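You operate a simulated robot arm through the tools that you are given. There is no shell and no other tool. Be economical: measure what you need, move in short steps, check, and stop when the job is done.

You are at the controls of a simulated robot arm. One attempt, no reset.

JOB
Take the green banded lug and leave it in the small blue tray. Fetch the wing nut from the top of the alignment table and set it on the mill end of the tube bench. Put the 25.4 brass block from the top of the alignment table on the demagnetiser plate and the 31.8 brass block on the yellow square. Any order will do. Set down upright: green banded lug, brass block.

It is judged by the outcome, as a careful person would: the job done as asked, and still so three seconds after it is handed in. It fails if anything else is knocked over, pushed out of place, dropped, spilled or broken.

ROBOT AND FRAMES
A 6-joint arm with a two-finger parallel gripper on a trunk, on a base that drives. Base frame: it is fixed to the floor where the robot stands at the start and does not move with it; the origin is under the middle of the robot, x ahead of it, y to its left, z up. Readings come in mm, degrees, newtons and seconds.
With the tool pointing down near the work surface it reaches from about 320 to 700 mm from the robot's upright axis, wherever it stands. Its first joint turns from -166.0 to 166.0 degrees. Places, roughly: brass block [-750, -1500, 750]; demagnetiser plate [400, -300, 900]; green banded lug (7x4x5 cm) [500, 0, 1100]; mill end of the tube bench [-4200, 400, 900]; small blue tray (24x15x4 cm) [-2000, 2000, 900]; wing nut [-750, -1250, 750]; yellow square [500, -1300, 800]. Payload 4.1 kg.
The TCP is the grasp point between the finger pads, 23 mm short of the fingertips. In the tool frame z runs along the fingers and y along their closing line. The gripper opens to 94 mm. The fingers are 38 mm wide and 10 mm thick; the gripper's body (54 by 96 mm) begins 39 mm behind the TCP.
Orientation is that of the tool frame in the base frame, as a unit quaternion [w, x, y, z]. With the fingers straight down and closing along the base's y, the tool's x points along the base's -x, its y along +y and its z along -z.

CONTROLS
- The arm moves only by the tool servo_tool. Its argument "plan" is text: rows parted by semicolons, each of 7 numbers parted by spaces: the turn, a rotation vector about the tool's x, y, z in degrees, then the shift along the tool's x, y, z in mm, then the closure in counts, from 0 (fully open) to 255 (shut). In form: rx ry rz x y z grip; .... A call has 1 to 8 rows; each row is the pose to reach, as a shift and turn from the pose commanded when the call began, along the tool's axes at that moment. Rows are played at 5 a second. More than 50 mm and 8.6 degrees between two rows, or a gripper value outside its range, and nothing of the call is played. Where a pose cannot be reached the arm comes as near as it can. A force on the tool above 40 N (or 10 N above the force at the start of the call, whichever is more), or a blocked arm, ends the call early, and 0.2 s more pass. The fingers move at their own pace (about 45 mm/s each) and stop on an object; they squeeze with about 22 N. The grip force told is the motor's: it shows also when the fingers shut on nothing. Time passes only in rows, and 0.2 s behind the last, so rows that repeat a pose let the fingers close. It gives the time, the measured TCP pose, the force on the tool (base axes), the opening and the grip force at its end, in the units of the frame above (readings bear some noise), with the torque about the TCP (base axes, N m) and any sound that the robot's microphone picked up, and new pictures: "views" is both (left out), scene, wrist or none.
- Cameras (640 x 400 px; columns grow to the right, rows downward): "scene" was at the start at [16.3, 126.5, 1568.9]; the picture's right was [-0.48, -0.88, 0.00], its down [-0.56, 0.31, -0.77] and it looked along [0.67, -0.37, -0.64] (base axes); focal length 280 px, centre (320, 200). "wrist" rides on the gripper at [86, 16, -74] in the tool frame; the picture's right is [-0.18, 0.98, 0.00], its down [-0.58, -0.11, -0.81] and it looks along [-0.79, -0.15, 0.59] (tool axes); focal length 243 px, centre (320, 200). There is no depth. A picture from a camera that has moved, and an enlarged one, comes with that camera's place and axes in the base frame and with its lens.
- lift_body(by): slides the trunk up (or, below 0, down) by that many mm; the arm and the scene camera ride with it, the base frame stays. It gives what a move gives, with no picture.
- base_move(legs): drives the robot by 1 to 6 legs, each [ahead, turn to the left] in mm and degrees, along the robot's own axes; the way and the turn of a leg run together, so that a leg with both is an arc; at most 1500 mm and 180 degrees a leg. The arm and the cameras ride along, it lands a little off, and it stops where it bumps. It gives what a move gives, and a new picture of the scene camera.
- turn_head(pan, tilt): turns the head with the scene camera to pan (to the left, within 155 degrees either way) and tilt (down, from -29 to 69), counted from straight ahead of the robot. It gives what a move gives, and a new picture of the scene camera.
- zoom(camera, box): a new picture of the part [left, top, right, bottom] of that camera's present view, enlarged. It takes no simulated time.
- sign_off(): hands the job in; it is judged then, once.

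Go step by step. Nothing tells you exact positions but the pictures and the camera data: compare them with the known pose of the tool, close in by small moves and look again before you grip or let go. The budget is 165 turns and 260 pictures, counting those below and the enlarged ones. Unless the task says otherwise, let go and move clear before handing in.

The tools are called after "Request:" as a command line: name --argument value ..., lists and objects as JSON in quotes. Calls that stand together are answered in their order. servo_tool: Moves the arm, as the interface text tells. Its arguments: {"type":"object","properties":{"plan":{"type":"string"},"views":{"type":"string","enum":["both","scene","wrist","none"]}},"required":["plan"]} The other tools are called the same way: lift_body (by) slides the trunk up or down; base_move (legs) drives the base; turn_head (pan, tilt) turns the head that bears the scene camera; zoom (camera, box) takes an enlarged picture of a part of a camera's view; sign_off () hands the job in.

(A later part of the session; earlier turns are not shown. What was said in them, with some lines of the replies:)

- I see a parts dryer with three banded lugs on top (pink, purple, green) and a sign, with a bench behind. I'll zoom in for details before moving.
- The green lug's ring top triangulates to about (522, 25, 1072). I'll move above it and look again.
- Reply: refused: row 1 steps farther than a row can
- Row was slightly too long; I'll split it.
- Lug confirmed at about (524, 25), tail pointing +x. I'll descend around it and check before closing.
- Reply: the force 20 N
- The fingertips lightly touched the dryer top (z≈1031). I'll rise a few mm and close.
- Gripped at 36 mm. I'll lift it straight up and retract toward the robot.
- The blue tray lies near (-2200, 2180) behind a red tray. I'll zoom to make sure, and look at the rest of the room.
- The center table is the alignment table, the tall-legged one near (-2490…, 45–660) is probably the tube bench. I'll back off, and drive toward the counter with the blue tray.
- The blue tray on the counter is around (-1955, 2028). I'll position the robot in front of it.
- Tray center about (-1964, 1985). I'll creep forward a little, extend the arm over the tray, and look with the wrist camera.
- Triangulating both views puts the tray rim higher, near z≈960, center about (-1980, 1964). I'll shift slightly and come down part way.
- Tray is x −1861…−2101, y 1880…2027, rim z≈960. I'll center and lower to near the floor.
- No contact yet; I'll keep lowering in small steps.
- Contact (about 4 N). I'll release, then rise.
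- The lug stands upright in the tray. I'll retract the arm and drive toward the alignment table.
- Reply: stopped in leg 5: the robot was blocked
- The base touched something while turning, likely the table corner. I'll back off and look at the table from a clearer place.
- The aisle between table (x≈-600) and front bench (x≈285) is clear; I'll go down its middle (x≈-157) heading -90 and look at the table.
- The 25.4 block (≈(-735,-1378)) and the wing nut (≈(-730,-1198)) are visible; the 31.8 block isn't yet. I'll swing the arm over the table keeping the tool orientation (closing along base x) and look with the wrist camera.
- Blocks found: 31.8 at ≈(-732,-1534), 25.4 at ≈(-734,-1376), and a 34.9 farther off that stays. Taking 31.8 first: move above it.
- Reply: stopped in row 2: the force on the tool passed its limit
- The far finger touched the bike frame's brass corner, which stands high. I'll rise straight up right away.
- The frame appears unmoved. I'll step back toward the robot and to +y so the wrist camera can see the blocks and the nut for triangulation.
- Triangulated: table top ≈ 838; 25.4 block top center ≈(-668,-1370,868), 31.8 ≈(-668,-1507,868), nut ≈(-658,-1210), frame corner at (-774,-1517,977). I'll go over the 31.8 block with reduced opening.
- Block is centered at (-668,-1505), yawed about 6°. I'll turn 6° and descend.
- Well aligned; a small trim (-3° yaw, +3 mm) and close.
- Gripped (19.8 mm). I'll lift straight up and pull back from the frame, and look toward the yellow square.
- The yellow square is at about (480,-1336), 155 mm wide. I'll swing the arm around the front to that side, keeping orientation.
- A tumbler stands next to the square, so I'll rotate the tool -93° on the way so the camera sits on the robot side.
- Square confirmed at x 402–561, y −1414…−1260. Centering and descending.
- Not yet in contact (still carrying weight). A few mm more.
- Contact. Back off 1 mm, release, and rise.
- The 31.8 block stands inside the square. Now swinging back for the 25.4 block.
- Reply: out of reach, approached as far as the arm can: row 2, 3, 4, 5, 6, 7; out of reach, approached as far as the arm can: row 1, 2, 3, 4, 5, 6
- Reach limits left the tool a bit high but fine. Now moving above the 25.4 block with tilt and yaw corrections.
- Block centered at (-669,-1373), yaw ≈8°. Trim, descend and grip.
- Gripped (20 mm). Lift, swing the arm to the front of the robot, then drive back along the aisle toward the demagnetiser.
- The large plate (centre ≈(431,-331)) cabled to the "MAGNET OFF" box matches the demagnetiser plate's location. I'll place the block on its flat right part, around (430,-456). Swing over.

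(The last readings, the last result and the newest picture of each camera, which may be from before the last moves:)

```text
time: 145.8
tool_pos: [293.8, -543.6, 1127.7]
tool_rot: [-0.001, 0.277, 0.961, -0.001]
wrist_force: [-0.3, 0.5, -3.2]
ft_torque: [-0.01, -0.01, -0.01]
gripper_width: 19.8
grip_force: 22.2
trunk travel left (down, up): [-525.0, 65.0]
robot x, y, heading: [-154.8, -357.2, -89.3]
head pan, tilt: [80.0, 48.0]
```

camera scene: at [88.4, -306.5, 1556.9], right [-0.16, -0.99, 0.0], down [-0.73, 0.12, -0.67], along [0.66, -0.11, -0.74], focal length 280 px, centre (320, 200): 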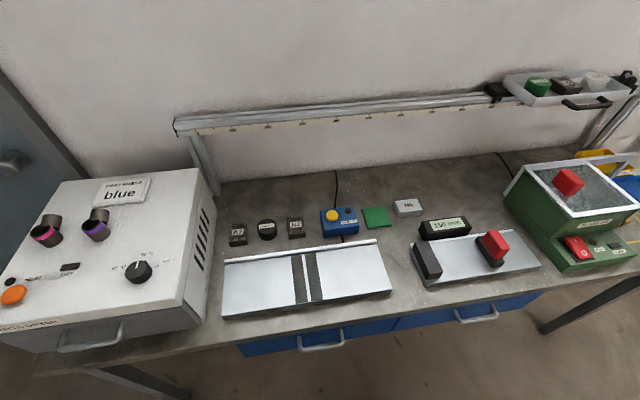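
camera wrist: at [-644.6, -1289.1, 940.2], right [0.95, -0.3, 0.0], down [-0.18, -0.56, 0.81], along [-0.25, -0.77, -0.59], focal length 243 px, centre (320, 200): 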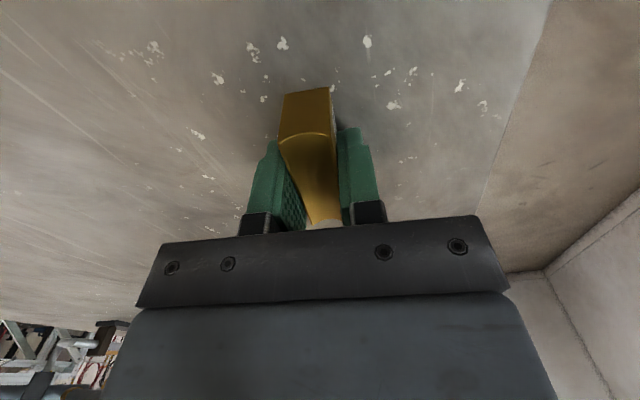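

Request:
servo_tool --plan "0 0 -8 -17 36.7 0 255; 0 0 -16 -34 73.4 0 255; 0 0 -24.1 -51 110 0 255; 0 0 -32.2 -68.3 146.9 0 255; 0 0 -32.2 -68.3 146.9 45 255; 0 0 -32.2 -68.3 146.9 90 255; 0 0 -32.2 -68.3 146.9 90 255"

```text
time: 147.4
tool_pos: [431.4, -456.3, 1033.2]
tool_rot: [-0.002, 0.0, 1.0, 0.0]
wrist_force: [-0.3, 0.7, -2.6]
ft_torque: [-0.03, 0.03, 0.01]
gripper_width: 20.1
grip_force: 22.3
trunk travel left (down, up): [-525.0, 65.0]
robot x, y, heading: [-157.8, -355.4, -89.7]
head pan, tilt: [80.0, 48.0]
camera scene: at [89.0, -306.2, 1556.9], right [-0.16, -0.99, 0.0], down [-0.73, 0.12, -0.67], along [0.66, -0.11, -0.74], focal length 280 px, centre (320, 200)
camera wrist: at [345.5, -441.2, 1109.1], right [0.18, 0.98, 0.0], down [0.58, -0.11, 0.8], along [0.79, -0.15, -0.59], focal length 243 px, centre (320, 200)
```

scene: 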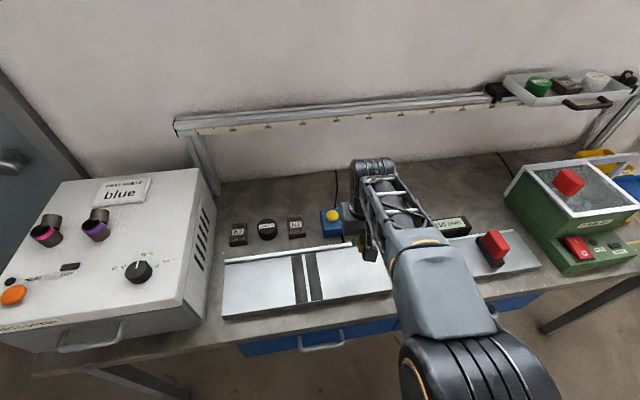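
wrist: 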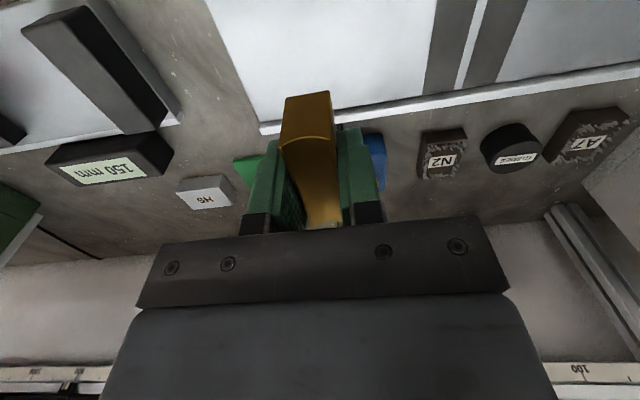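

Plate's right half spans y −540…−350. Descend at (427,-450) in careful steps.

Request:
servo_tool --plan "0 0 0 4 6 40 255; 0 0 0 4 6 80 255; 0 0 0 4 6 110 255; 0 0 0 4 6 125 255; 0 0 0 4 6 131 255; 0 0 0 4 6 131 255" --views "wrist"

```text
time: 148.8
tool_pos: [426.5, -452.9, 904.3]
tool_rot: [-0.001, 0.001, 1.0, 0.0]
wrist_force: [0.0, 0.4, -2.9]
ft_torque: [-0.01, -0.01, -0.01]
gripper_width: 20.1
grip_force: 21.5
trunk travel left (down, up): [-525.0, 65.0]
robot x, y, heading: [-156.1, -356.2, -89.4]
head pan, tilt: [80.0, 48.0]
camera wrist: at [340.4, -436.3, 978.7], right [0.19, 0.98, 0.0], down [0.58, -0.11, 0.8], along [0.79, -0.15, -0.59], focal length 243 px, centre (320, 200)
```

wrist: 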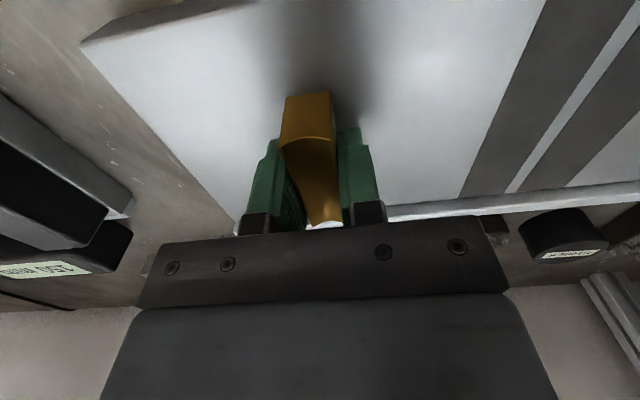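

Request:
servo_tool --plan "0 0 0 0 0 3 255; 0 0 0 0 0 6 255; 0 0 0 0 0 8 255; 0 0 0 0 0 10 255; 0 0 0 0 0 10 255" --views "none"

```text
time: 150.0
tool_pos: [426.2, -452.8, 894.4]
tool_rot: [-0.001, 0.001, 1.0, 0.0]
wrist_force: [1.0, 0.0, -0.5]
ft_torque: [0.01, -0.1, -0.04]
gripper_width: 19.9
grip_force: 21.9
trunk travel left (down, up): [-525.0, 65.0]
robot x, y, heading: [-153.3, -358.3, -89.5]
head pan, tilt: [80.0, 48.0]
```

Request:
servo_tool --plan "0 0 0 0 0 1 255; 0 0 0 0 0 1.5 255; 0 0 0 0 0 1.5 255" --views "none"

```text
time: 150.8
tool_pos: [425.2, -452.2, 894.9]
tool_rot: [0.001, 0.001, 1.0, 0.0]
wrist_force: [-0.1, -1.5, 12.2]
ft_torque: [0.01, -0.27, -0.01]
gripper_width: 20.0
grip_force: 22.3
trunk travel left (down, up): [-525.0, 65.0]
robot x, y, heading: [-157.6, -355.7, -89.3]
head pan, tilt: [80.0, 48.0]
```

Contact with the plate. Release and rise.

Request:
servo_tool --plan "0 0 0 0 0 -1 255; 0 0 0 0 0 -1 150; 0 0 0 0 0 -1 100; 0 0 0 0 0 -1 80; 0 0 0 0 0 -30 80; 0 0 0 0 0 -75 80; 0 0 0 0 0 -120 80; 0 0 0 0 0 -165 80"

```text
time: 152.6
tool_pos: [424.0, -452.5, 1061.1]
tool_rot: [-0.002, 0.001, 1.0, 0.001]
wrist_force: [-0.1, 0.1, -0.7]
ft_torque: [0.01, -0.03, -0.03]
gripper_width: 64.2
grip_force: 0.0
trunk travel left (down, up): [-525.0, 65.0]
robot x, y, heading: [-156.6, -357.2, -89.4]
head pan, tilt: [80.0, 48.0]
camera scene: at [88.2, -306.2, 1556.9], right [-0.16, -0.99, 0.0], down [-0.73, 0.12, -0.67], along [0.66, -0.11, -0.74], focal length 280 px, centre (320, 200)
camera wrist: at [338.8, -435.9, 1135.7], right [0.19, 0.98, 0.0], down [0.58, -0.11, 0.8], along [0.79, -0.15, -0.59], focal length 243 px, centre (320, 200)
```

scene: 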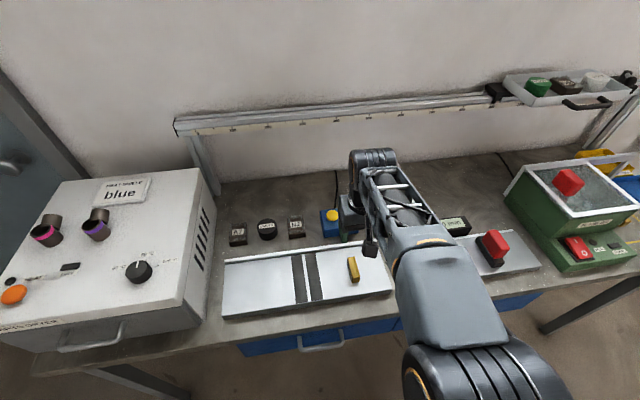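
wrist: 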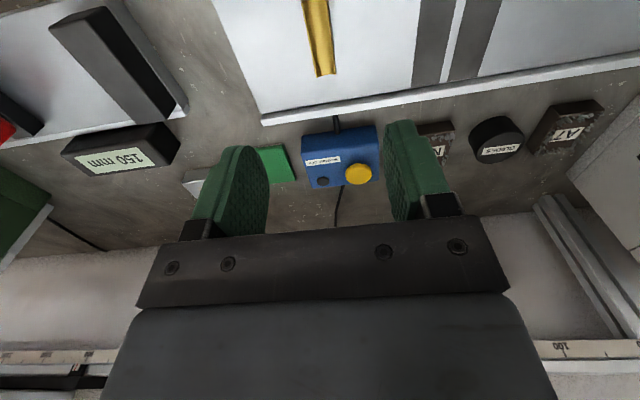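

The 25.4 block stands on the plate. Next, the wing nut: retract, turn the base 180° (clockwise) so the arm faces the table side, and reverse down the aisle.

Request:
servo_tool --plan "0 0 0 20 0 -40 0; 0 0 0 60 10 -64 0; 0 0 0 105 20 -64 0; 0 0 0 150 40 -64 0; 0 0 0 180 60 -64 0; 0 0 0 180 90 -64 0" --views "none"

Request:
base_move --legs '[[0, -180]]'

```text
time: 154.0
tool_pos: [248.6, -361.2, 1122.8]
tool_rot: [-0.002, 0.001, 1.0, 0.0]
wrist_force: [0.2, 0.1, -0.5]
ft_torque: [0.02, 0.04, 0.01]
gripper_width: 93.9
grip_force: 0.0
trunk travel left (down, up): [-525.0, 65.0]
robot x, y, heading: [-156.1, -354.4, -89.8]
head pan, tilt: [80.0, 48.0]
```

```text
time: 161.6
tool_pos: [-561.3, -373.6, 1122.7]
tool_rot: [0.0, 1.0, 0.026, 0.002]
wrist_force: [0.0, 0.1, -0.1]
ft_torque: [0.0, -0.02, -0.01]
gripper_width: 94.0
grip_force: 0.2
trunk travel left (down, up): [-525.0, 65.0]
robot x, y, heading: [-155.7, -361.3, 93.7]
head pan, tilt: [80.0, 48.0]
camera scene: at [-395.8, -417.9, 1557.0], right [0.11, 0.99, 0.0], down [0.74, -0.08, -0.67], along [-0.67, 0.07, -0.74], focal length 280 px, centre (320, 200)
```

scene: 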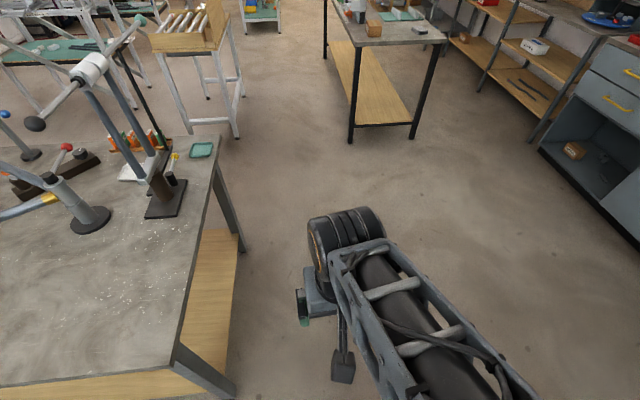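

Request:
base_move --legs '[[0, -3.5], [-850, 0]]'

Request:
turn_head --pan 90 --tilt 55

```text
time: 166.5
tool_pos: [-561.5, -1187.7, 1122.8]
tool_rot: [0.0, 1.0, -0.01, 0.002]
wrist_force: [0.0, -0.1, 0.2]
ft_torque: [-0.02, -0.01, 0.0]
gripper_width: 94.0
grip_force: 0.0
trunk travel left (down, up): [-525.0, 65.0]
robot x, y, heading: [-158.5, -1200.8, 89.6]
head pan, tilt: [80.0, 48.0]
camera scene: at [-400.2, -1244.2, 1556.9], right [0.18, 0.98, 0.0], down [0.73, -0.13, -0.67], along [-0.66, 0.12, -0.74], focal length 280 px, centre (320, 200)
```

scene: 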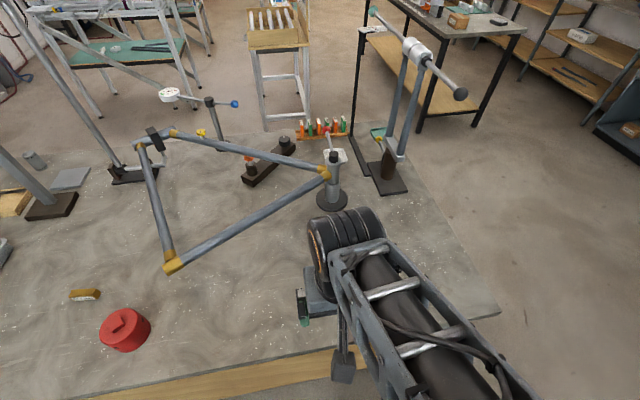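

```text
time: 167.2
tool_pos: [-563.9, -1187.6, 1121.7]
tool_rot: [0.0, 1.0, -0.01, 0.002]
wrist_force: [-0.5, 0.6, -0.6]
ft_torque: [-0.01, 0.0, -0.01]
gripper_width: 94.0
grip_force: 0.0
trunk travel left (down, up): [-525.0, 65.0]
robot x, y, heading: [-156.6, -1200.5, 89.7]
head pan, tilt: [90.0, 55.0]
camera scene: at [-394.8, -1257.7, 1547.8], right [0.01, 1.0, 0.0], down [0.82, -0.01, -0.57], along [-0.57, 0.0, -0.82], focal length 280 px, centre (320, 200)
```

scene: 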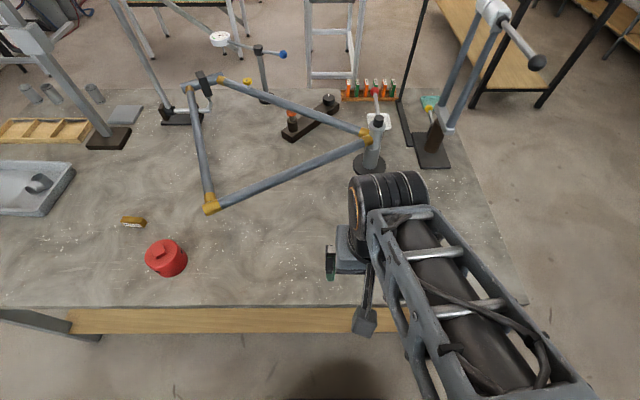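

The nut is under the arm. I'll rotate the tool 90° (closing along x) and move to where the wrist camera sees the nut.

Request:
servo_tool --plan "0 0 -8.3 -8 -8 0 0; 0 0 -16.6 -15 -15 0 0; 0 0 -24.9 -23 -22 10 0; 0 0 -33.2 -31 -30 20 0; 0 0 -41.5 -38 -37 30 0; 0 0 -49.8 -46 -45 40 0; 0 0 -58 -54 -52 55 0; 0 0 -66.3 -61 -59 70 0" --views "none"

Request:
servo_tool --plan "0 0 -8.3 0 0 0 0; 0 0 -16.6 0 0 0 0; 0 0 -23.7 0 0 0 0; 0 0 -23.7 0 0 0 0" --views "both"

```text
time: 169.0
tool_pos: [-622.4, -1128.5, 1051.0]
tool_rot: [0.001, 0.842, 0.54, 0.002]
wrist_force: [0.2, 0.6, -0.1]
ft_torque: [0.01, -0.01, 0.0]
gripper_width: 93.9
grip_force: 0.0
trunk travel left (down, up): [-525.0, 65.0]
robot x, y, heading: [-155.1, -1197.7, 89.6]
head pan, tilt: [90.0, 55.0]
```

```text
time: 170.0
tool_pos: [-621.9, -1128.2, 1051.7]
tool_rot: [0.0, 0.713, 0.701, 0.001]
wrist_force: [-0.5, -0.1, 0.6]
ft_torque: [-0.01, -0.04, 0.01]
gripper_width: 94.0
grip_force: 0.1
trunk travel left (down, up): [-525.0, 65.0]
robot x, y, heading: [-160.5, -1199.1, 89.6]
head pan, tilt: [90.0, 55.0]
camera scene: at [-394.9, -1257.7, 1547.7], right [0.01, 1.0, 0.0], down [0.82, 0.0, -0.57], along [-0.57, 0.0, -0.82], focal length 280 px, centre (320, 200)
camera wrist: at [-604.4, -1041.8, 1126.8], right [0.98, -0.2, 0.0], down [-0.12, -0.58, 0.81], along [-0.16, -0.79, -0.59], focal length 243 px, centre (320, 200)
```

scene: 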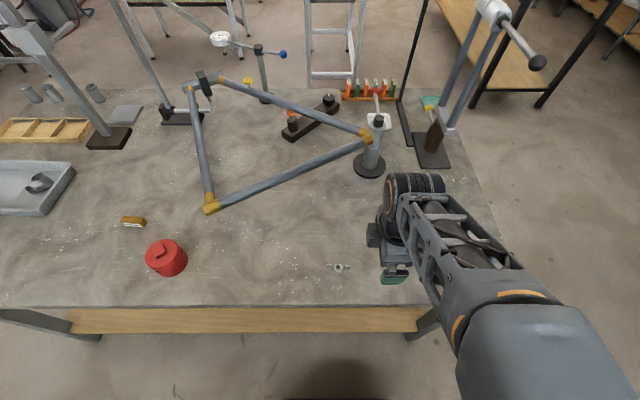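
wrist: 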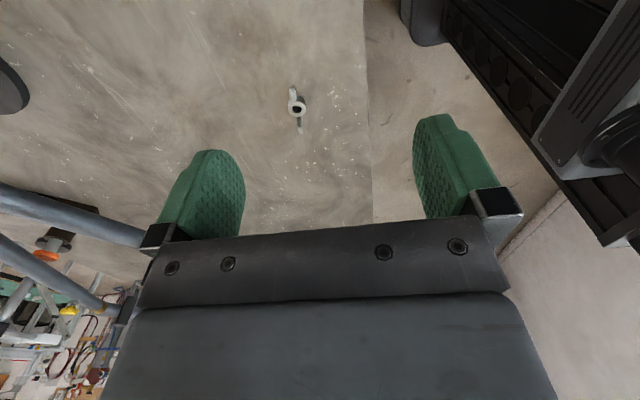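

Request:
zoom --camera "wrist" --box '[265, 75, 345, 145]'

Request:
zoom --camera "scene" --box '[306, 245, 370, 285]'

```text
5.71 times, centred on (305, 110) of wrist
camera zoom: at [-604.4, -1041.8, 1126.8], right [0.98, -0.2, 0.0], down [-0.12, -0.58, 0.81], along [-0.16, -0.79, -0.59], focal length 1386 px, centre (406, 714)
```

zoom: 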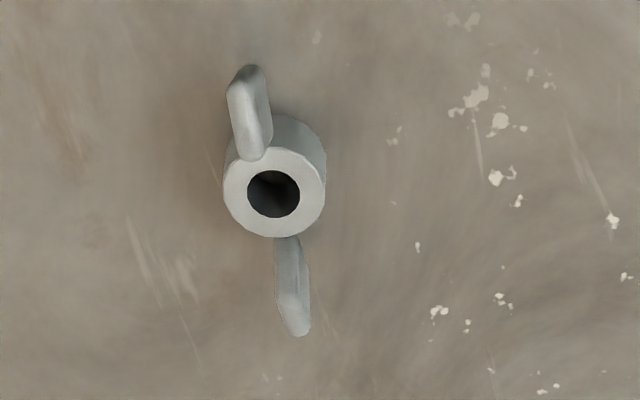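

```text
10.00 times, centred on (338, 265) of scene
camera zoom: at [-394.9, -1257.7, 1547.7], right [0.01, 1.0, 0.0], down [0.82, 0.0, -0.57], along [-0.57, 0.0, -0.82], focal length 2798 px, centre (140, -450)
```

zoom: 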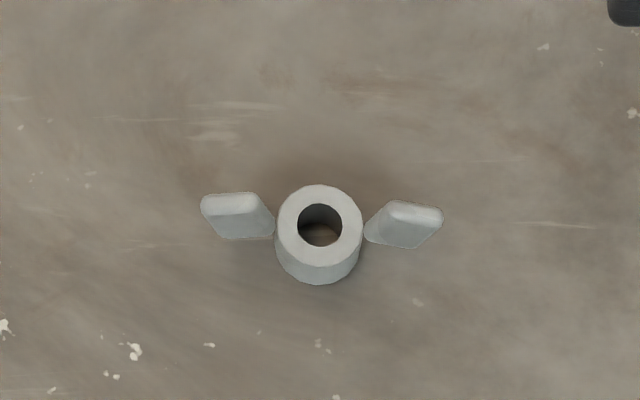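

Nut ring top at about (-668,-1211,850), OD ≈23 mm, wings along y. Move over and descend partway.

Request:
servo_tool --plan "0 0 0 -35 -20 0 80; 0 0 0 -70 -40 0 80; 0 0 0 -84 -44.6 35 80; 0 0 0 -84 -44.6 80 80; 0 0 0 -84 -44.6 120 80; 0 0 0 -84 -44.6 150 80; 0 0 0 -84 -44.6 150 80" --views "wrist"

```text
time: 171.6
tool_pos: [-668.3, -1211.0, 901.7]
tool_rot: [0.0, 0.714, 0.7, 0.001]
wrist_force: [0.9, -0.4, -0.6]
ft_torque: [-0.01, -0.01, 0.03]
gripper_width: 64.4
grip_force: 0.1
trunk travel left (down, up): [-525.0, 65.0]
robot x, y, heading: [-156.2, -1198.4, 89.6]
head pan, tilt: [90.0, 55.0]
camera wrist: at [-650.3, -1124.7, 976.9], right [0.98, -0.2, 0.0], down [-0.12, -0.58, 0.81], along [-0.16, -0.79, -0.59], focal length 243 px, centre (320, 200)
```

wrist: 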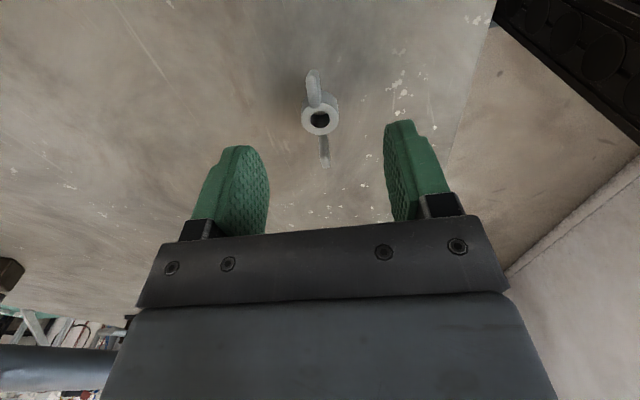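

Aligned. Descend to just above the table and close.

Request:
servo_tool --plan "0 0 0 -2 0 20 80; 0 0 0 -2 0 33 80; 0 0 0 -2 0 38.5 80; 0 0 0 -2 0 38.5 140; 0 0 0 -2 0 38.5 255; 0 0 0 -2 0 38.5 255; 0 0 0 -2 0 38.5 255" --views "wrist"

```text
time: 173.2
tool_pos: [-667.0, -1211.4, 862.8]
tool_rot: [0.001, 0.714, 0.7, 0.001]
wrist_force: [-2.9, 0.3, 4.2]
ft_torque: [0.0, 0.11, 0.01]
gripper_width: 21.7
grip_force: 22.2
trunk travel left (down, up): [-525.0, 65.0]
robot x, y, heading: [-158.2, -1198.6, 89.4]
head pan, tilt: [90.0, 55.0]
camera wrist: at [-649.6, -1126.5, 937.8], right [0.98, -0.2, 0.0], down [-0.12, -0.58, 0.81], along [-0.16, -0.79, -0.59], focal length 243 px, centre (320, 200)
```

wrist: 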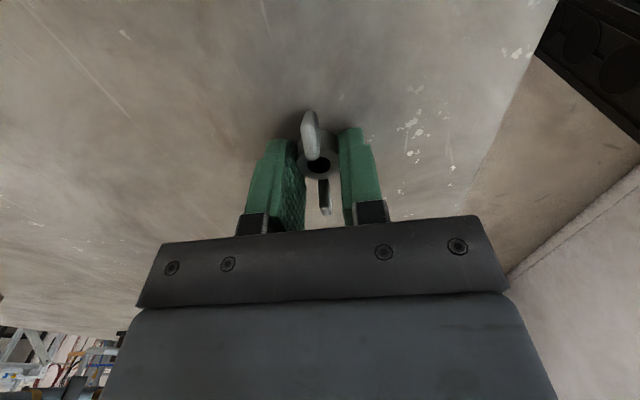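

Gripped (21.7 mm). Lift and retract.

Request:
servo_tool --plan "0 0 0 0 0 -25 255; 0 0 0 0 0 -70 255; 0 0 0 0 0 -115 255; 0 0 0 0 0 -160 255; 0 0 0 0 0 -205 255; 0 0 0 0 0 -250 255; 0 0 0 0 48 -260 255; 0 0 0 0 95 -260 255" --views "both"

```text
time: 175.0
tool_pos: [-571.5, -1212.9, 1124.3]
tool_rot: [0.001, 0.715, 0.7, 0.001]
wrist_force: [0.4, 0.2, -0.3]
ft_torque: [-0.01, 0.04, -0.01]
gripper_width: 21.2
grip_force: 22.0
trunk travel left (down, up): [-525.0, 65.0]
robot x, y, heading: [-158.6, -1199.7, 89.9]
head pan, tilt: [90.0, 55.0]
camera scene: at [-393.8, -1257.6, 1547.9], right [0.01, 1.0, 0.0], down [0.82, 0.0, -0.57], along [-0.57, 0.0, -0.82], focal length 280 px, centre (320, 200)
camera wrist: at [-554.0, -1126.5, 1198.6], right [0.98, -0.2, 0.0], down [-0.12, -0.58, 0.81], along [-0.16, -0.79, -0.59], focal length 243 px, centre (320, 200)
```

scene: 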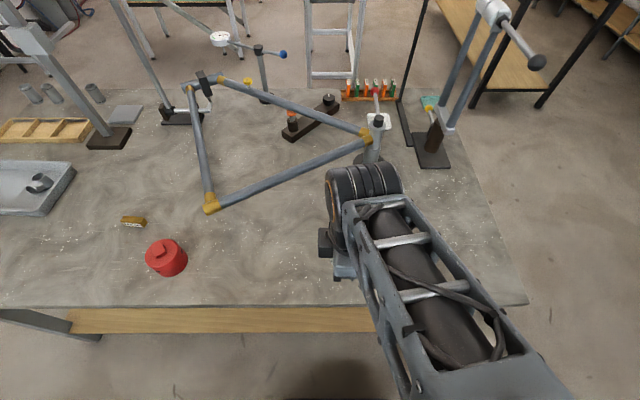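
wrist: 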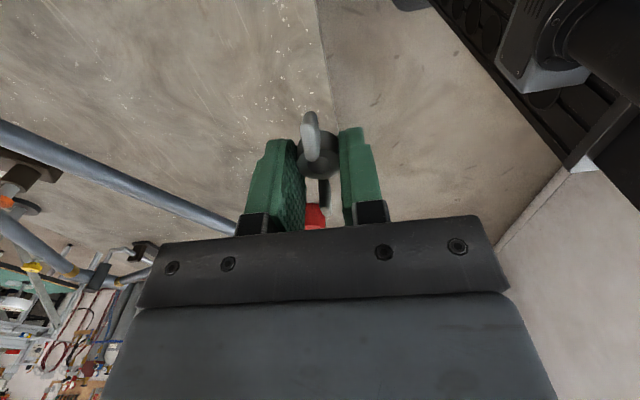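

Nut secured. I'll drive out of the aisle and toward the tube bench, keeping the arm on the left side.

Request:
base_move --legs '[[1250, 0], [0, 61.5], [1050, 0], [1050, 0]]'

Request:
turn_head --pan 50 --tilt 30

```text
time: 194.1
tool_pos: [-2184.1, 675.3, 1123.5]
tool_rot: [0.001, 0.255, 0.967, 0.002]
wrist_force: [0.1, 0.0, -0.7]
ft_torque: [0.0, -0.01, -0.01]
gripper_width: 21.4
grip_force: 21.5
trunk travel left (down, up): [-525.0, 65.0]
robot x, y, heading: [-1994.2, 1045.2, 151.4]
head pan, tilt: [90.0, 55.0]
camera scene: at [-2057.2, 808.8, 1547.7], right [-0.88, 0.48, 0.0], down [0.39, 0.72, -0.57], along [-0.28, -0.5, -0.82], focal length 280 px, centre (320, 200)
```

scene: 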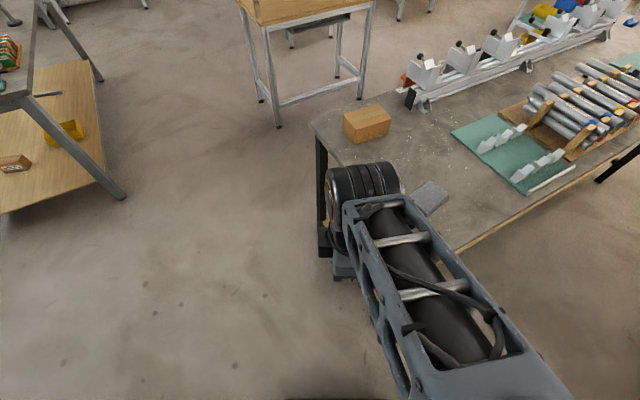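

```text
time: 195.2
tool_pos: [-2183.3, 675.2, 1123.1]
tool_rot: [-0.001, 0.256, 0.967, 0.002]
wrist_force: [0.4, -0.6, -0.5]
ft_torque: [0.01, 0.0, 0.01]
gripper_width: 21.5
grip_force: 21.9
trunk travel left (down, up): [-525.0, 65.0]
robot x, y, heading: [-1994.1, 1046.9, 151.2]
head pan, tilt: [50.0, 30.0]
camera scene: at [-2106.6, 839.2, 1583.7], right [-0.36, 0.93, 0.0], down [0.47, 0.18, -0.87], along [-0.81, -0.31, -0.5], focal length 280 px, centre (320, 200)
```

scene: 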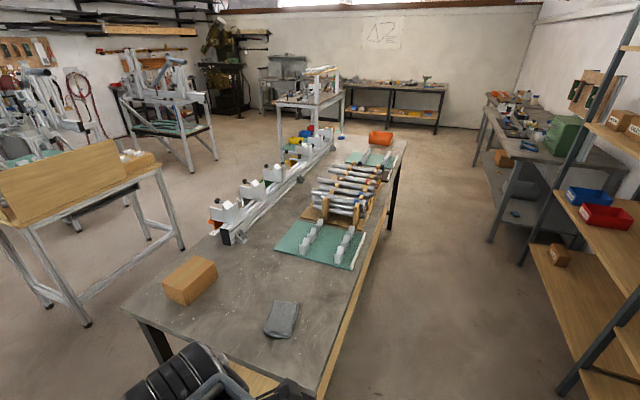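

Request:
zoom --camera "scene" --box '[200, 60, 456, 220]'

```text
2.50 times, centred on (328, 140) of scene
camera zoom: at [-2106.6, 839.2, 1583.7], right [-0.36, 0.93, 0.0], down [0.47, 0.18, -0.87], along [-0.81, -0.31, -0.5], focal length 699 px, centre (300, 350)
```

zoom: 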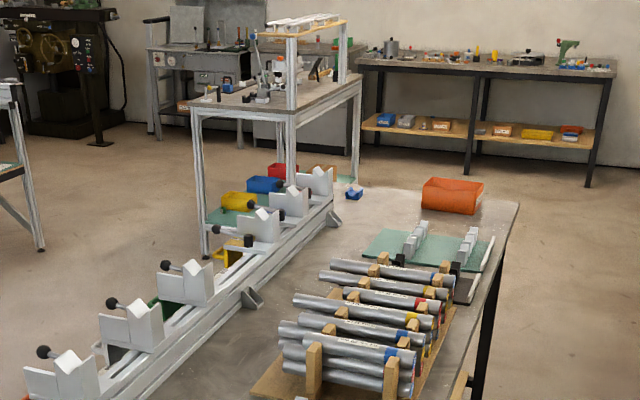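

The mill stands at the west end of the room, so the mill end is the bench's west end, with free space near (-4200, 400). I'll drive along the north side of the bench.

Request:
base_move --legs '[[0, 28.6], [1100, 0]]'

```text
time: 202.1
tool_pos: [-3071.4, 642.6, 1123.4]
tool_rot: [0.0, 0.017, 1.0, 0.001]
wrist_force: [0.1, -0.4, -1.5]
ft_torque: [0.0, 0.01, -0.01]
gripper_width: 21.5
grip_force: 22.3
trunk travel left (down, up): [-525.0, 65.0]
robot x, y, heading: [-3077.0, 1063.4, 178.7]
head pan, tilt: [50.0, 30.0]
camera scene: at [-3078.6, 823.5, 1583.8], right [-0.75, 0.66, 0.0], down [0.33, 0.38, -0.87], along [-0.57, -0.65, -0.5], focal length 280 px, centre (320, 200)
```

scene: 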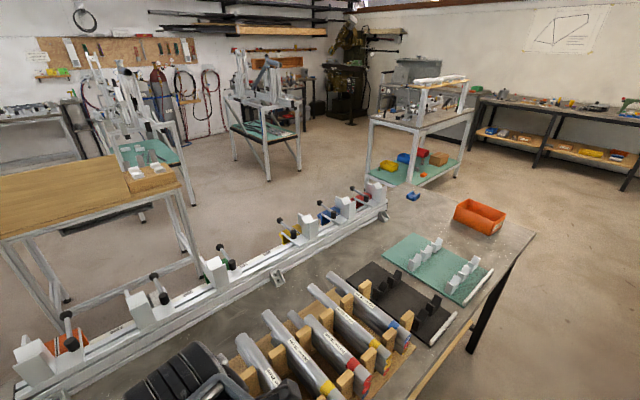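

Request:
base_move --legs '[[0, 2.5], [1115, 0]]'

Request:
turn_head --pan 70 --tilt 45

```text
time: 208.2
tool_pos: [-4166.5, 623.7, 1123.0]
tool_rot: [0.001, 0.001, 1.0, 0.002]
wrist_force: [0.4, 0.6, -1.0]
ft_torque: [-0.03, -0.01, 0.01]
gripper_width: 21.5
grip_force: 21.8
trunk travel left (down, up): [-525.0, 65.0]
robot x, y, heading: [-4186.2, 1033.7, -179.2]
head pan, tilt: [50.0, 30.0]
camera scene: at [-4180.1, 804.4, 1583.8], right [-0.77, 0.63, 0.0], down [0.32, 0.39, -0.87], along [-0.55, -0.67, -0.5], focal length 280 px, centre (320, 200)
```

scene: 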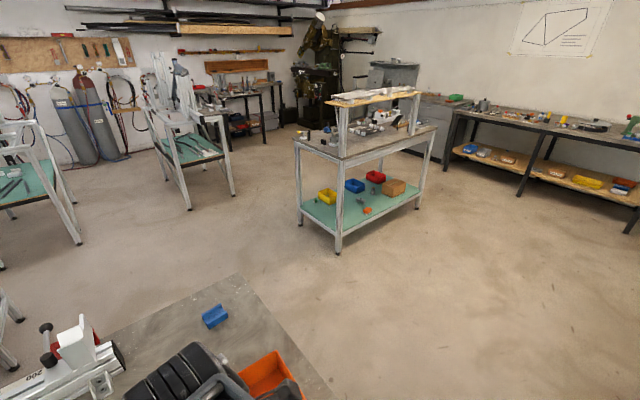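

```text
time: 209.0
tool_pos: [-4166.1, 624.0, 1122.7]
tool_rot: [0.0, 0.0, 1.0, 0.002]
wrist_force: [0.9, -0.8, -1.2]
ft_torque: [0.01, 0.0, 0.0]
gripper_width: 21.5
grip_force: 21.4
trunk travel left (down, up): [-525.0, 65.0]
robot x, y, heading: [-4185.3, 1042.9, -179.3]
head pan, tilt: [70.0, 45.0]
camera scene: at [-4149.6, 797.7, 1561.2], right [-0.94, 0.33, 0.0], down [0.23, 0.67, -0.71], along [-0.23, -0.67, -0.71], focal length 280 px, centre (320, 200)
```

scene: 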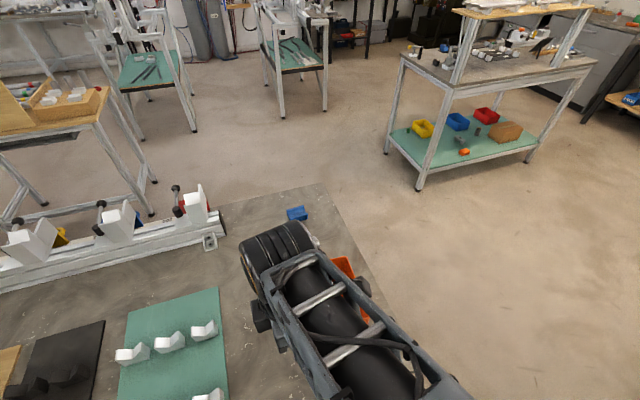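

The free spot near (-4160, 390) is clear of the mat, bin, rail and blue item. Move above it and look.

Request:
servo_tool --plan "0 0 0 0 -46 0 255; 0 0 0 0 -92 0 255; 0 0 0 -2 -138 0 255; 0 0 0 -4 -184 0 255; 0 0 0 -4 -232 0 255; 0 0 0 -4 -232 48 255; 0 0 0 -4 -232 96 255; 0 0 0 -4 -232 140 255"

```text
time: 210.8
tool_pos: [-4162.4, 394.0, 979.5]
tool_rot: [0.0, 0.001, 1.0, 0.002]
wrist_force: [0.2, -0.1, -0.7]
ft_torque: [0.01, 0.01, 0.0]
gripper_width: 21.7
grip_force: 22.1
out of reach, approached as far as the arm can: row 5, 6, 7
trunk travel left (down, up): [-525.0, 65.0]
robot x, y, heading: [-4186.4, 1035.4, -179.5]
head pan, tilt: [70.0, 45.0]
camera scene: at [-4149.5, 796.9, 1561.0], right [-0.94, 0.33, 0.0], down [0.23, 0.67, -0.71], along [-0.23, -0.67, -0.71], focal length 280 px, centre (320, 200)
camera wrist: at [-4247.8, 409.8, 1055.9], right [0.19, 0.98, 0.0], down [0.58, -0.11, 0.81], along [0.79, -0.15, -0.59], focal length 243 px, centre (320, 200)
```

scene: 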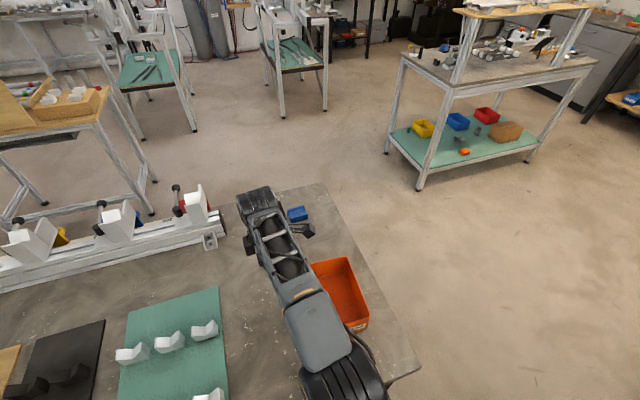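
wrist: 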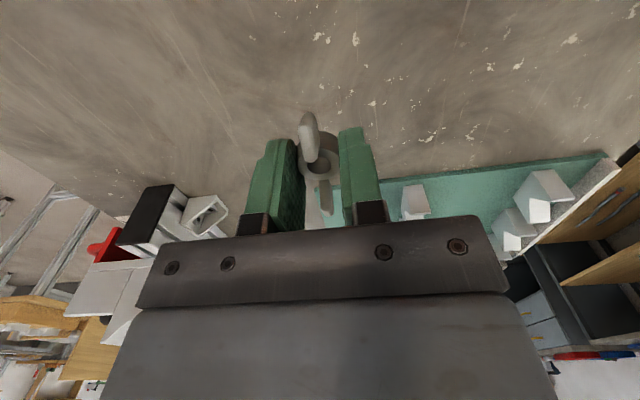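

Clear spot. Shift slightly east, and descend in steps.

Request:
servo_tool --plan "0 0 0 -15 0 35 255; 0 0 0 -15 0 70 255; 0 0 0 -15 0 92 255; 0 0 0 -15 0 98 255; 0 0 0 -15 0 98 255"

```text
time: 212.0
tool_pos: [-4148.2, 395.4, 884.3]
tool_rot: [0.001, 0.001, 1.0, 0.002]
wrist_force: [-0.6, -0.4, -0.9]
ft_torque: [0.0, -0.02, 0.0]
gripper_width: 21.5
grip_force: 22.1
out of reach, approached as far as the arm can: row 1, 3, 4
trunk travel left (down, up): [-525.0, 65.0]
robot x, y, heading: [-4182.8, 1041.4, -179.3]
head pan, tilt: [70.0, 45.0]
camera scene: at [-4149.5, 797.6, 1561.1], right [-0.94, 0.33, 0.0], down [0.23, 0.67, -0.71], along [-0.23, -0.67, -0.71], focal length 280 px, centre (320, 200)
camera wrist: at [-4234.2, 410.2, 958.8], right [0.19, 0.98, 0.0], down [0.58, -0.11, 0.81], along [0.79, -0.15, -0.59], focal length 243 px, centre (320, 200)
```

scene: 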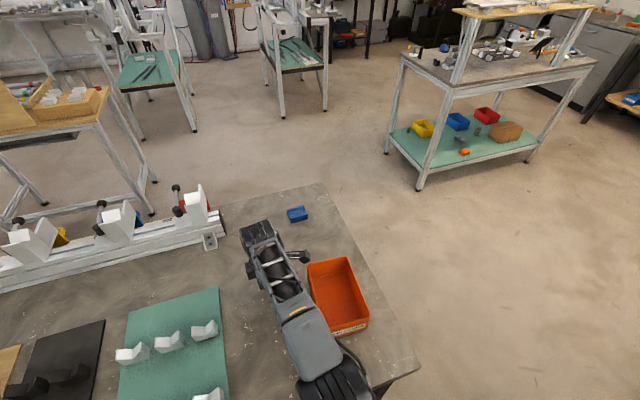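
wrist: 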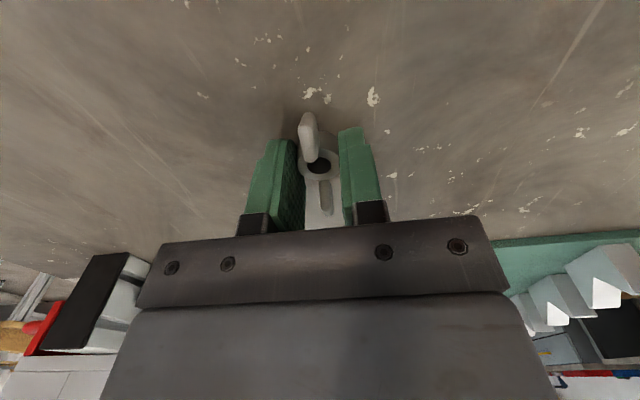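

Request:
servo_tool --plan "0 0 0 0 20 5 255; 0 0 0 0 20 10 255; 0 0 0 0 20 14 255; 0 0 0 0 20 18 255; 0 0 0 0 20 18 255" --views "none"

```text
time: 212.8
tool_pos: [-4148.2, 396.5, 883.8]
tool_rot: [0.0, 0.003, 1.0, -0.007]
wrist_force: [-1.2, 7.5, 10.4]
ft_torque: [0.43, 0.04, 0.06]
gripper_width: 21.6
grip_force: 21.7
out of reach, approached as far as the arm can: row 1, 2, 3
trunk travel left (down, up): [-525.0, 65.0]
robot x, y, heading: [-4189.1, 1040.0, -179.2]
head pan, tilt: [70.0, 45.0]
stopped in row 3: the force on the tool passed its limit (the readings are from after the stop); the commanded pose is now the measured one
```

Force rose at an unexpected height; also near reach limits. I'll raise a bit, bring the nut closer to the robot, and check.

Request:
servo_tool --plan "0 0 0 0 0 -20 255; 0 0 0 0 0 -40 255; 0 0 0 0 30 -40 255; 0 0 0 0 60 -40 255; 0 0 0 0 60 -40 255"

```text
time: 214.0
tool_pos: [-4145.6, 393.3, 921.4]
tool_rot: [0.0, 0.001, 1.0, -0.005]
wrist_force: [-0.6, 0.9, 0.1]
ft_torque: [0.0, 0.0, -0.02]
gripper_width: 21.6
grip_force: 22.2
out of reach, approached as far as the arm can: row 3, 4, 5
trunk travel left (down, up): [-525.0, 65.0]
robot x, y, heading: [-4183.8, 1041.3, -179.6]
head pan, tilt: [70.0, 45.0]
camera scene: at [-4149.9, 797.5, 1561.1], right [-0.94, 0.33, 0.0], down [0.23, 0.67, -0.71], along [-0.23, -0.67, -0.71], focal length 280 px, centre (320, 200)
camera wrist: at [-4231.5, 411.2, 995.3], right [0.19, 0.98, -0.01], down [0.58, -0.1, 0.81], along [0.79, -0.16, -0.59], focal length 243 px, centre (320, 200)
```

scene: 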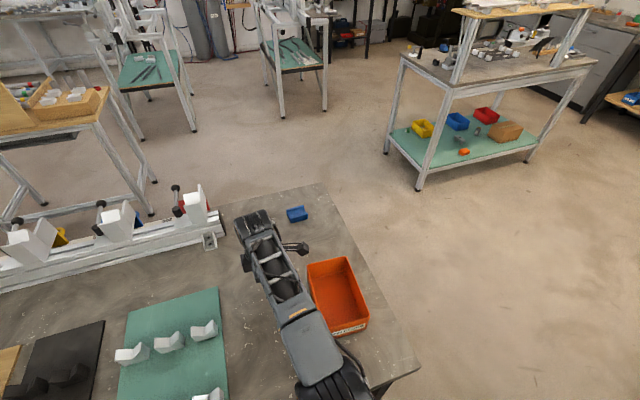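
wrist: 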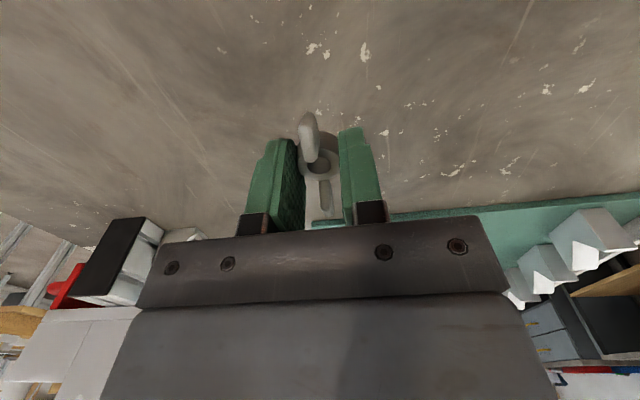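

Request:
servo_tool --plan "0 0 0 0 0 -40 255; 0 0 0 0 0 -80 255; 0 0 0 0 40 -80 255; 0 0 0 0 80 -80 255" --views "none"

```text
time: 215.0
tool_pos: [-4141.7, 400.5, 1005.4]
tool_rot: [0.0, 0.002, 1.0, -0.005]
wrist_force: [0.2, -0.3, -0.2]
ft_torque: [0.02, -0.02, 0.03]
gripper_width: 21.4
grip_force: 22.1
out of reach, approached as far as the arm can: row 3, 4
trunk travel left (down, up): [-525.0, 65.0]
robot x, y, heading: [-4183.2, 1039.8, -179.3]
head pan, tilt: [70.0, 45.0]
```

Request:
servo_tool --plan "0 0 0 0 0 -40 255; 0 0 0 0 0 -80 255; 0 0 0 0 0 -115 255; 0 0 0 0 30 -115 255; 0 0 0 0 70 -115 255; 0 0 0 0 110 -115 255"

```text
time: 216.4
tool_pos: [-4143.0, 510.5, 1115.9]
tool_rot: [0.0, 0.002, 1.0, -0.007]
wrist_force: [-0.8, 0.9, -0.3]
ft_torque: [0.01, 0.03, -0.02]
gripper_width: 21.4
grip_force: 22.3
out of reach, approached as far as the arm can: row 1, 2, 3
trunk travel left (down, up): [-525.0, 65.0]
robot x, y, heading: [-4184.6, 1038.7, -179.5]
head pan, tilt: [70.0, 45.0]
camera scene: at [-4150.0, 798.7, 1561.3], right [-0.94, 0.33, 0.0], down [0.23, 0.67, -0.71], along [-0.23, -0.67, -0.71], focal length 280 px, centre (320, 200)
camera wrist: at [-4229.8, 528.2, 1190.9], right [0.19, 0.98, -0.01], down [0.58, -0.1, 0.81], along [0.79, -0.16, -0.59], focal length 243 px, centre (320, 200)
```

scene: 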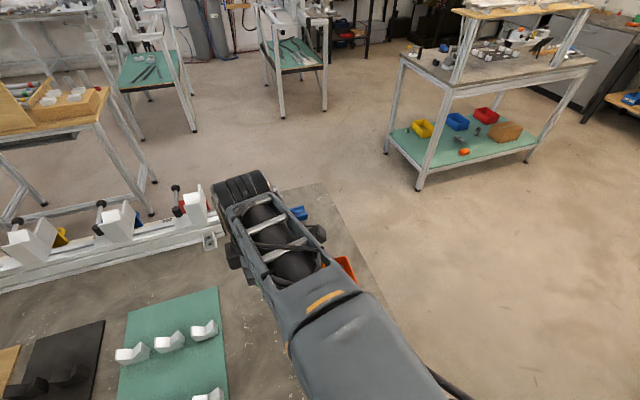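
wrist: 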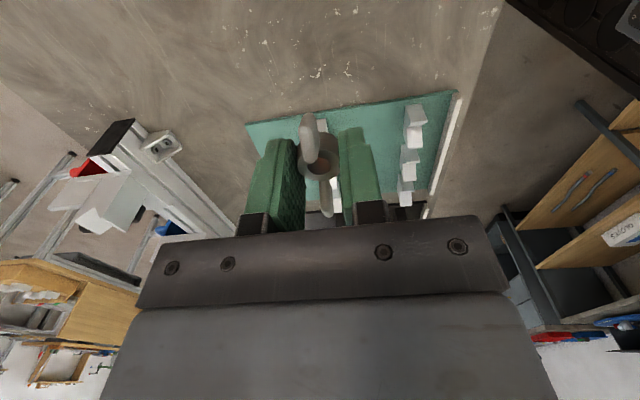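

Recovered. I'll place at y≈455 instead, comfortably within reach.

Request:
servo_tool --plan "0 0 0 -2 -25 20 255; 0 0 0 -2 -50 45 255; 0 0 0 -2 -55 90 255; 0 0 0 -2 -55 135 255; 0 0 0 -2 -55 180 255; 0 0 0 -2 -55 215 255; 0 0 0 -2 -55 215 255"

```text
time: 218.0
tool_pos: [-4139.1, 452.9, 900.8]
tool_rot: [0.0, 0.002, 1.0, -0.005]
wrist_force: [0.5, 0.2, -0.4]
ft_torque: [0.04, 0.01, 0.01]
gripper_width: 21.7
grip_force: 21.6
trunk travel left (down, up): [-525.0, 65.0]
robot x, y, heading: [-4185.5, 1036.5, -179.5]
head pan, tilt: [70.0, 45.0]
camera scene: at [-4149.9, 797.4, 1561.1], right [-0.94, 0.33, 0.0], down [0.23, 0.67, -0.71], along [-0.23, -0.67, -0.71], focal length 280 px, centre (320, 200)
camera wrist: at [-4224.6, 470.0, 975.1], right [0.19, 0.98, -0.01], down [0.58, -0.1, 0.81], along [0.79, -0.16, -0.59], focal length 243 px, centre (320, 200)
```

scene: 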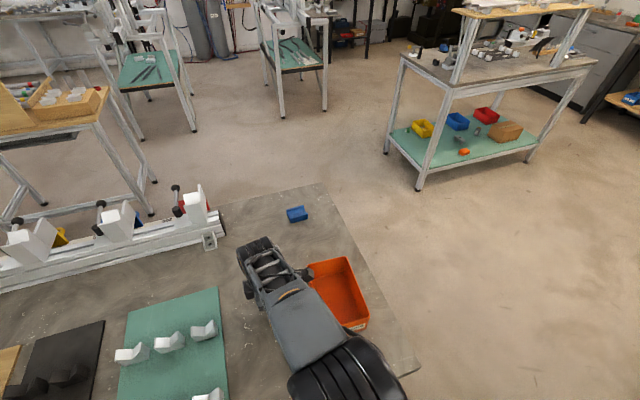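
wrist: 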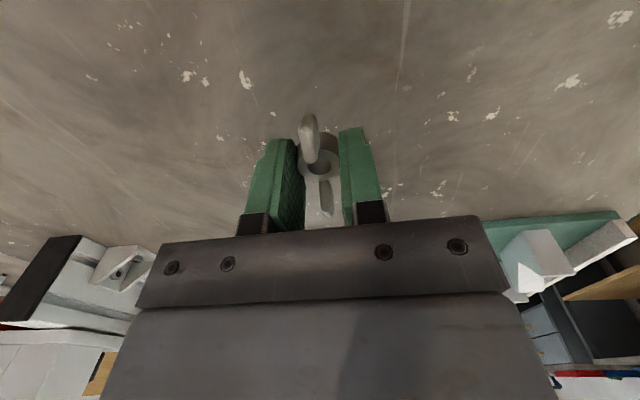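

Request:
servo_tool --plan "0 0 0 -20 0 0 255; 0 0 0 -20 0 10 255; 0 0 0 -20 0 15 255; 0 0 0 -20 0 18 255; 0 0 0 -20 0 18 255" --views "none"

Request:
servo_tool --plan "0 0 0 0 0 3 255; 0 0 0 0 0 6 255; 0 0 0 0 0 6 255" --views "none"

```text
time: 219.2
tool_pos: [-4119.4, 452.2, 883.3]
tool_rot: [-0.001, 0.002, 1.0, -0.008]
wrist_force: [0.3, 1.4, 11.8]
ft_torque: [0.27, 0.01, 0.02]
gripper_width: 21.4
grip_force: 21.8
trunk travel left (down, up): [-525.0, 65.0]
robot x, y, heading: [-4186.9, 1038.2, -179.4]
head pan, tilt: [70.0, 45.0]
```

```text
time: 219.8
tool_pos: [-4118.7, 452.5, 883.1]
tool_rot: [0.001, 0.002, 1.0, -0.011]
wrist_force: [-2.1, 12.7, 15.4]
ft_torque: [0.65, 0.11, 0.02]
gripper_width: 21.3
grip_force: 21.7
trunk travel left (down, up): [-525.0, 65.0]
robot x, y, heading: [-4188.7, 1036.1, -179.4]
head pan, tilt: [70.0, 45.0]
stopped in row 2: the force on the tool passed its limit (the readings are from after the stop); the commanded pose is now the measured one
```

The bench is at z≈860 here and the nut is down. Release gently and rise.

Request:
servo_tool --plan "0 0 0 0 0 -1 255; 0 0 0 0 0 -1 180; 0 0 0 0 0 -1 120; 0 0 0 0 0 -1 80; 0 0 0 0 0 -25 80; 0 0 0 0 0 -70 80; 0 0 0 0 0 -115 80; 0 0 0 0 0 -160 80"

```text
time: 221.6
tool_pos: [-4118.6, 455.4, 1040.2]
tool_rot: [0.001, 0.002, 1.0, -0.01]
wrist_force: [-0.3, 0.2, -0.1]
ft_torque: [0.0, -0.03, 0.0]
gripper_width: 64.4
grip_force: 0.1
trunk travel left (down, up): [-525.0, 65.0]
robot x, y, heading: [-4186.7, 1039.4, -179.6]
head pan, tilt: [70.0, 45.0]
camera scene: at [-4149.9, 797.9, 1561.1], right [-0.94, 0.33, 0.0], down [0.23, 0.67, -0.71], along [-0.23, -0.67, -0.71], focal length 280 px, centre (320, 200)
camera wrist: at [-4205.1, 473.5, 1114.3], right [0.19, 0.98, -0.02], down [0.58, -0.1, 0.81], along [0.79, -0.16, -0.59], focal length 243 px, centre (320, 200)
```

scene: 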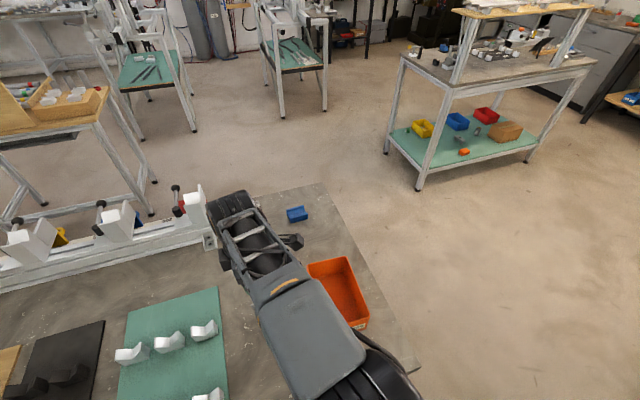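
wrist: 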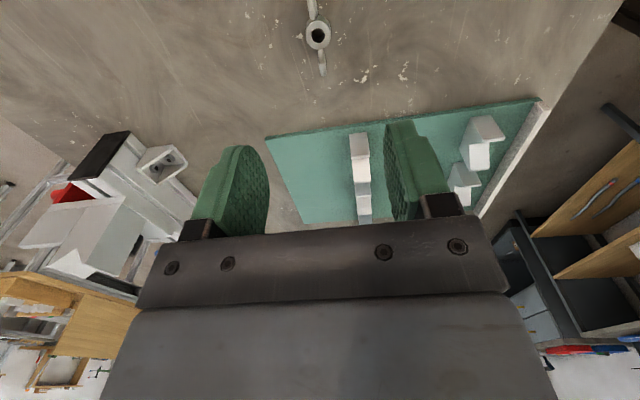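

The nut sits flat on the mill end. I'll retract the arm clear and take a last look.

Request:
servo_tool --plan "0 0 0 0 15 -40 80; 0 0 0 0 40 -80 80; 0 0 0 0 85 -80 80; 0 0 0 0 130 -80 80; 0 0 0 0 170 -80 80"

```text
time: 222.8
tool_pos: [-4117.2, 625.9, 1118.3]
tool_rot: [0.0, 0.002, 1.0, -0.01]
wrist_force: [-0.2, 0.7, 0.7]
ft_torque: [-0.03, -0.01, 0.0]
gripper_width: 64.8
grip_force: 0.0
trunk travel left (down, up): [-525.0, 65.0]
robot x, y, heading: [-4186.8, 1038.8, -179.2]
head pan, tilt: [70.0, 45.0]
camera scene: at [-4150.0, 798.3, 1561.2], right [-0.94, 0.33, 0.0], down [0.23, 0.67, -0.71], along [-0.23, -0.67, -0.71], focal length 280 px, centre (320, 200)
camera wrist: at [-4203.5, 643.3, 1192.8], right [0.19, 0.98, -0.02], down [0.58, -0.09, 0.81], along [0.79, -0.16, -0.59], focal length 243 px, centre (320, 200)
```

scene: 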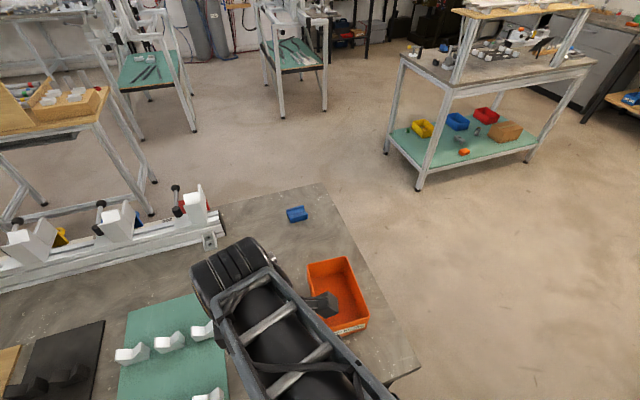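
wrist: 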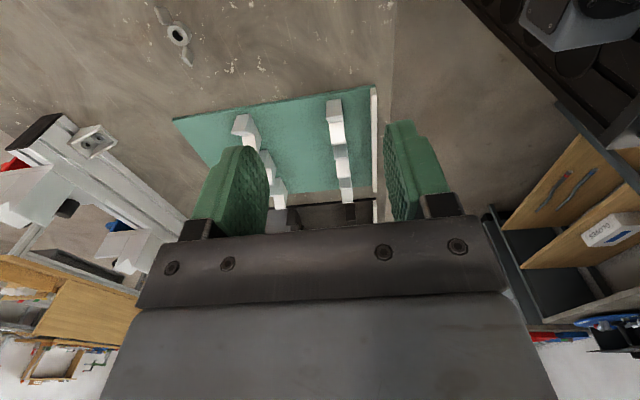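

All four items are set down and the arm is clear, so I'm handing in.

Request:
sign_off

```text
The job is handed in.
```

All four parts were set down where you asked, and I handed the job in with the arm clear.

- **Green banded lug:** upright in the small blue tray on the long counter. A similar small blue tray is on a shelf further off; I used the counter one because it matches the position you gave.
- **Wing nut:** flat on the bare top at the mill end of the tube bench, about (-4119, 452). I took the west end as the mill end, since the mill stands on that side of the room.
- **25.4 brass block:** standing on the demagnetiser plate. No label names the plate; I chose the large metal plate by the "MAGNET OFF" box because it fits the position you gave.
- **31.8 brass block:** standing inside the yellow square.

**Contacts:**
- A finger touched the brass corner of the bike frame on the alignment table. The move stopped on the force limit and I backed off. The frame looked unmoved in the pictures afterwards.
- The base was also blocked once while turning near that table, probably against its corner. I backed away and saw nothing out of place.
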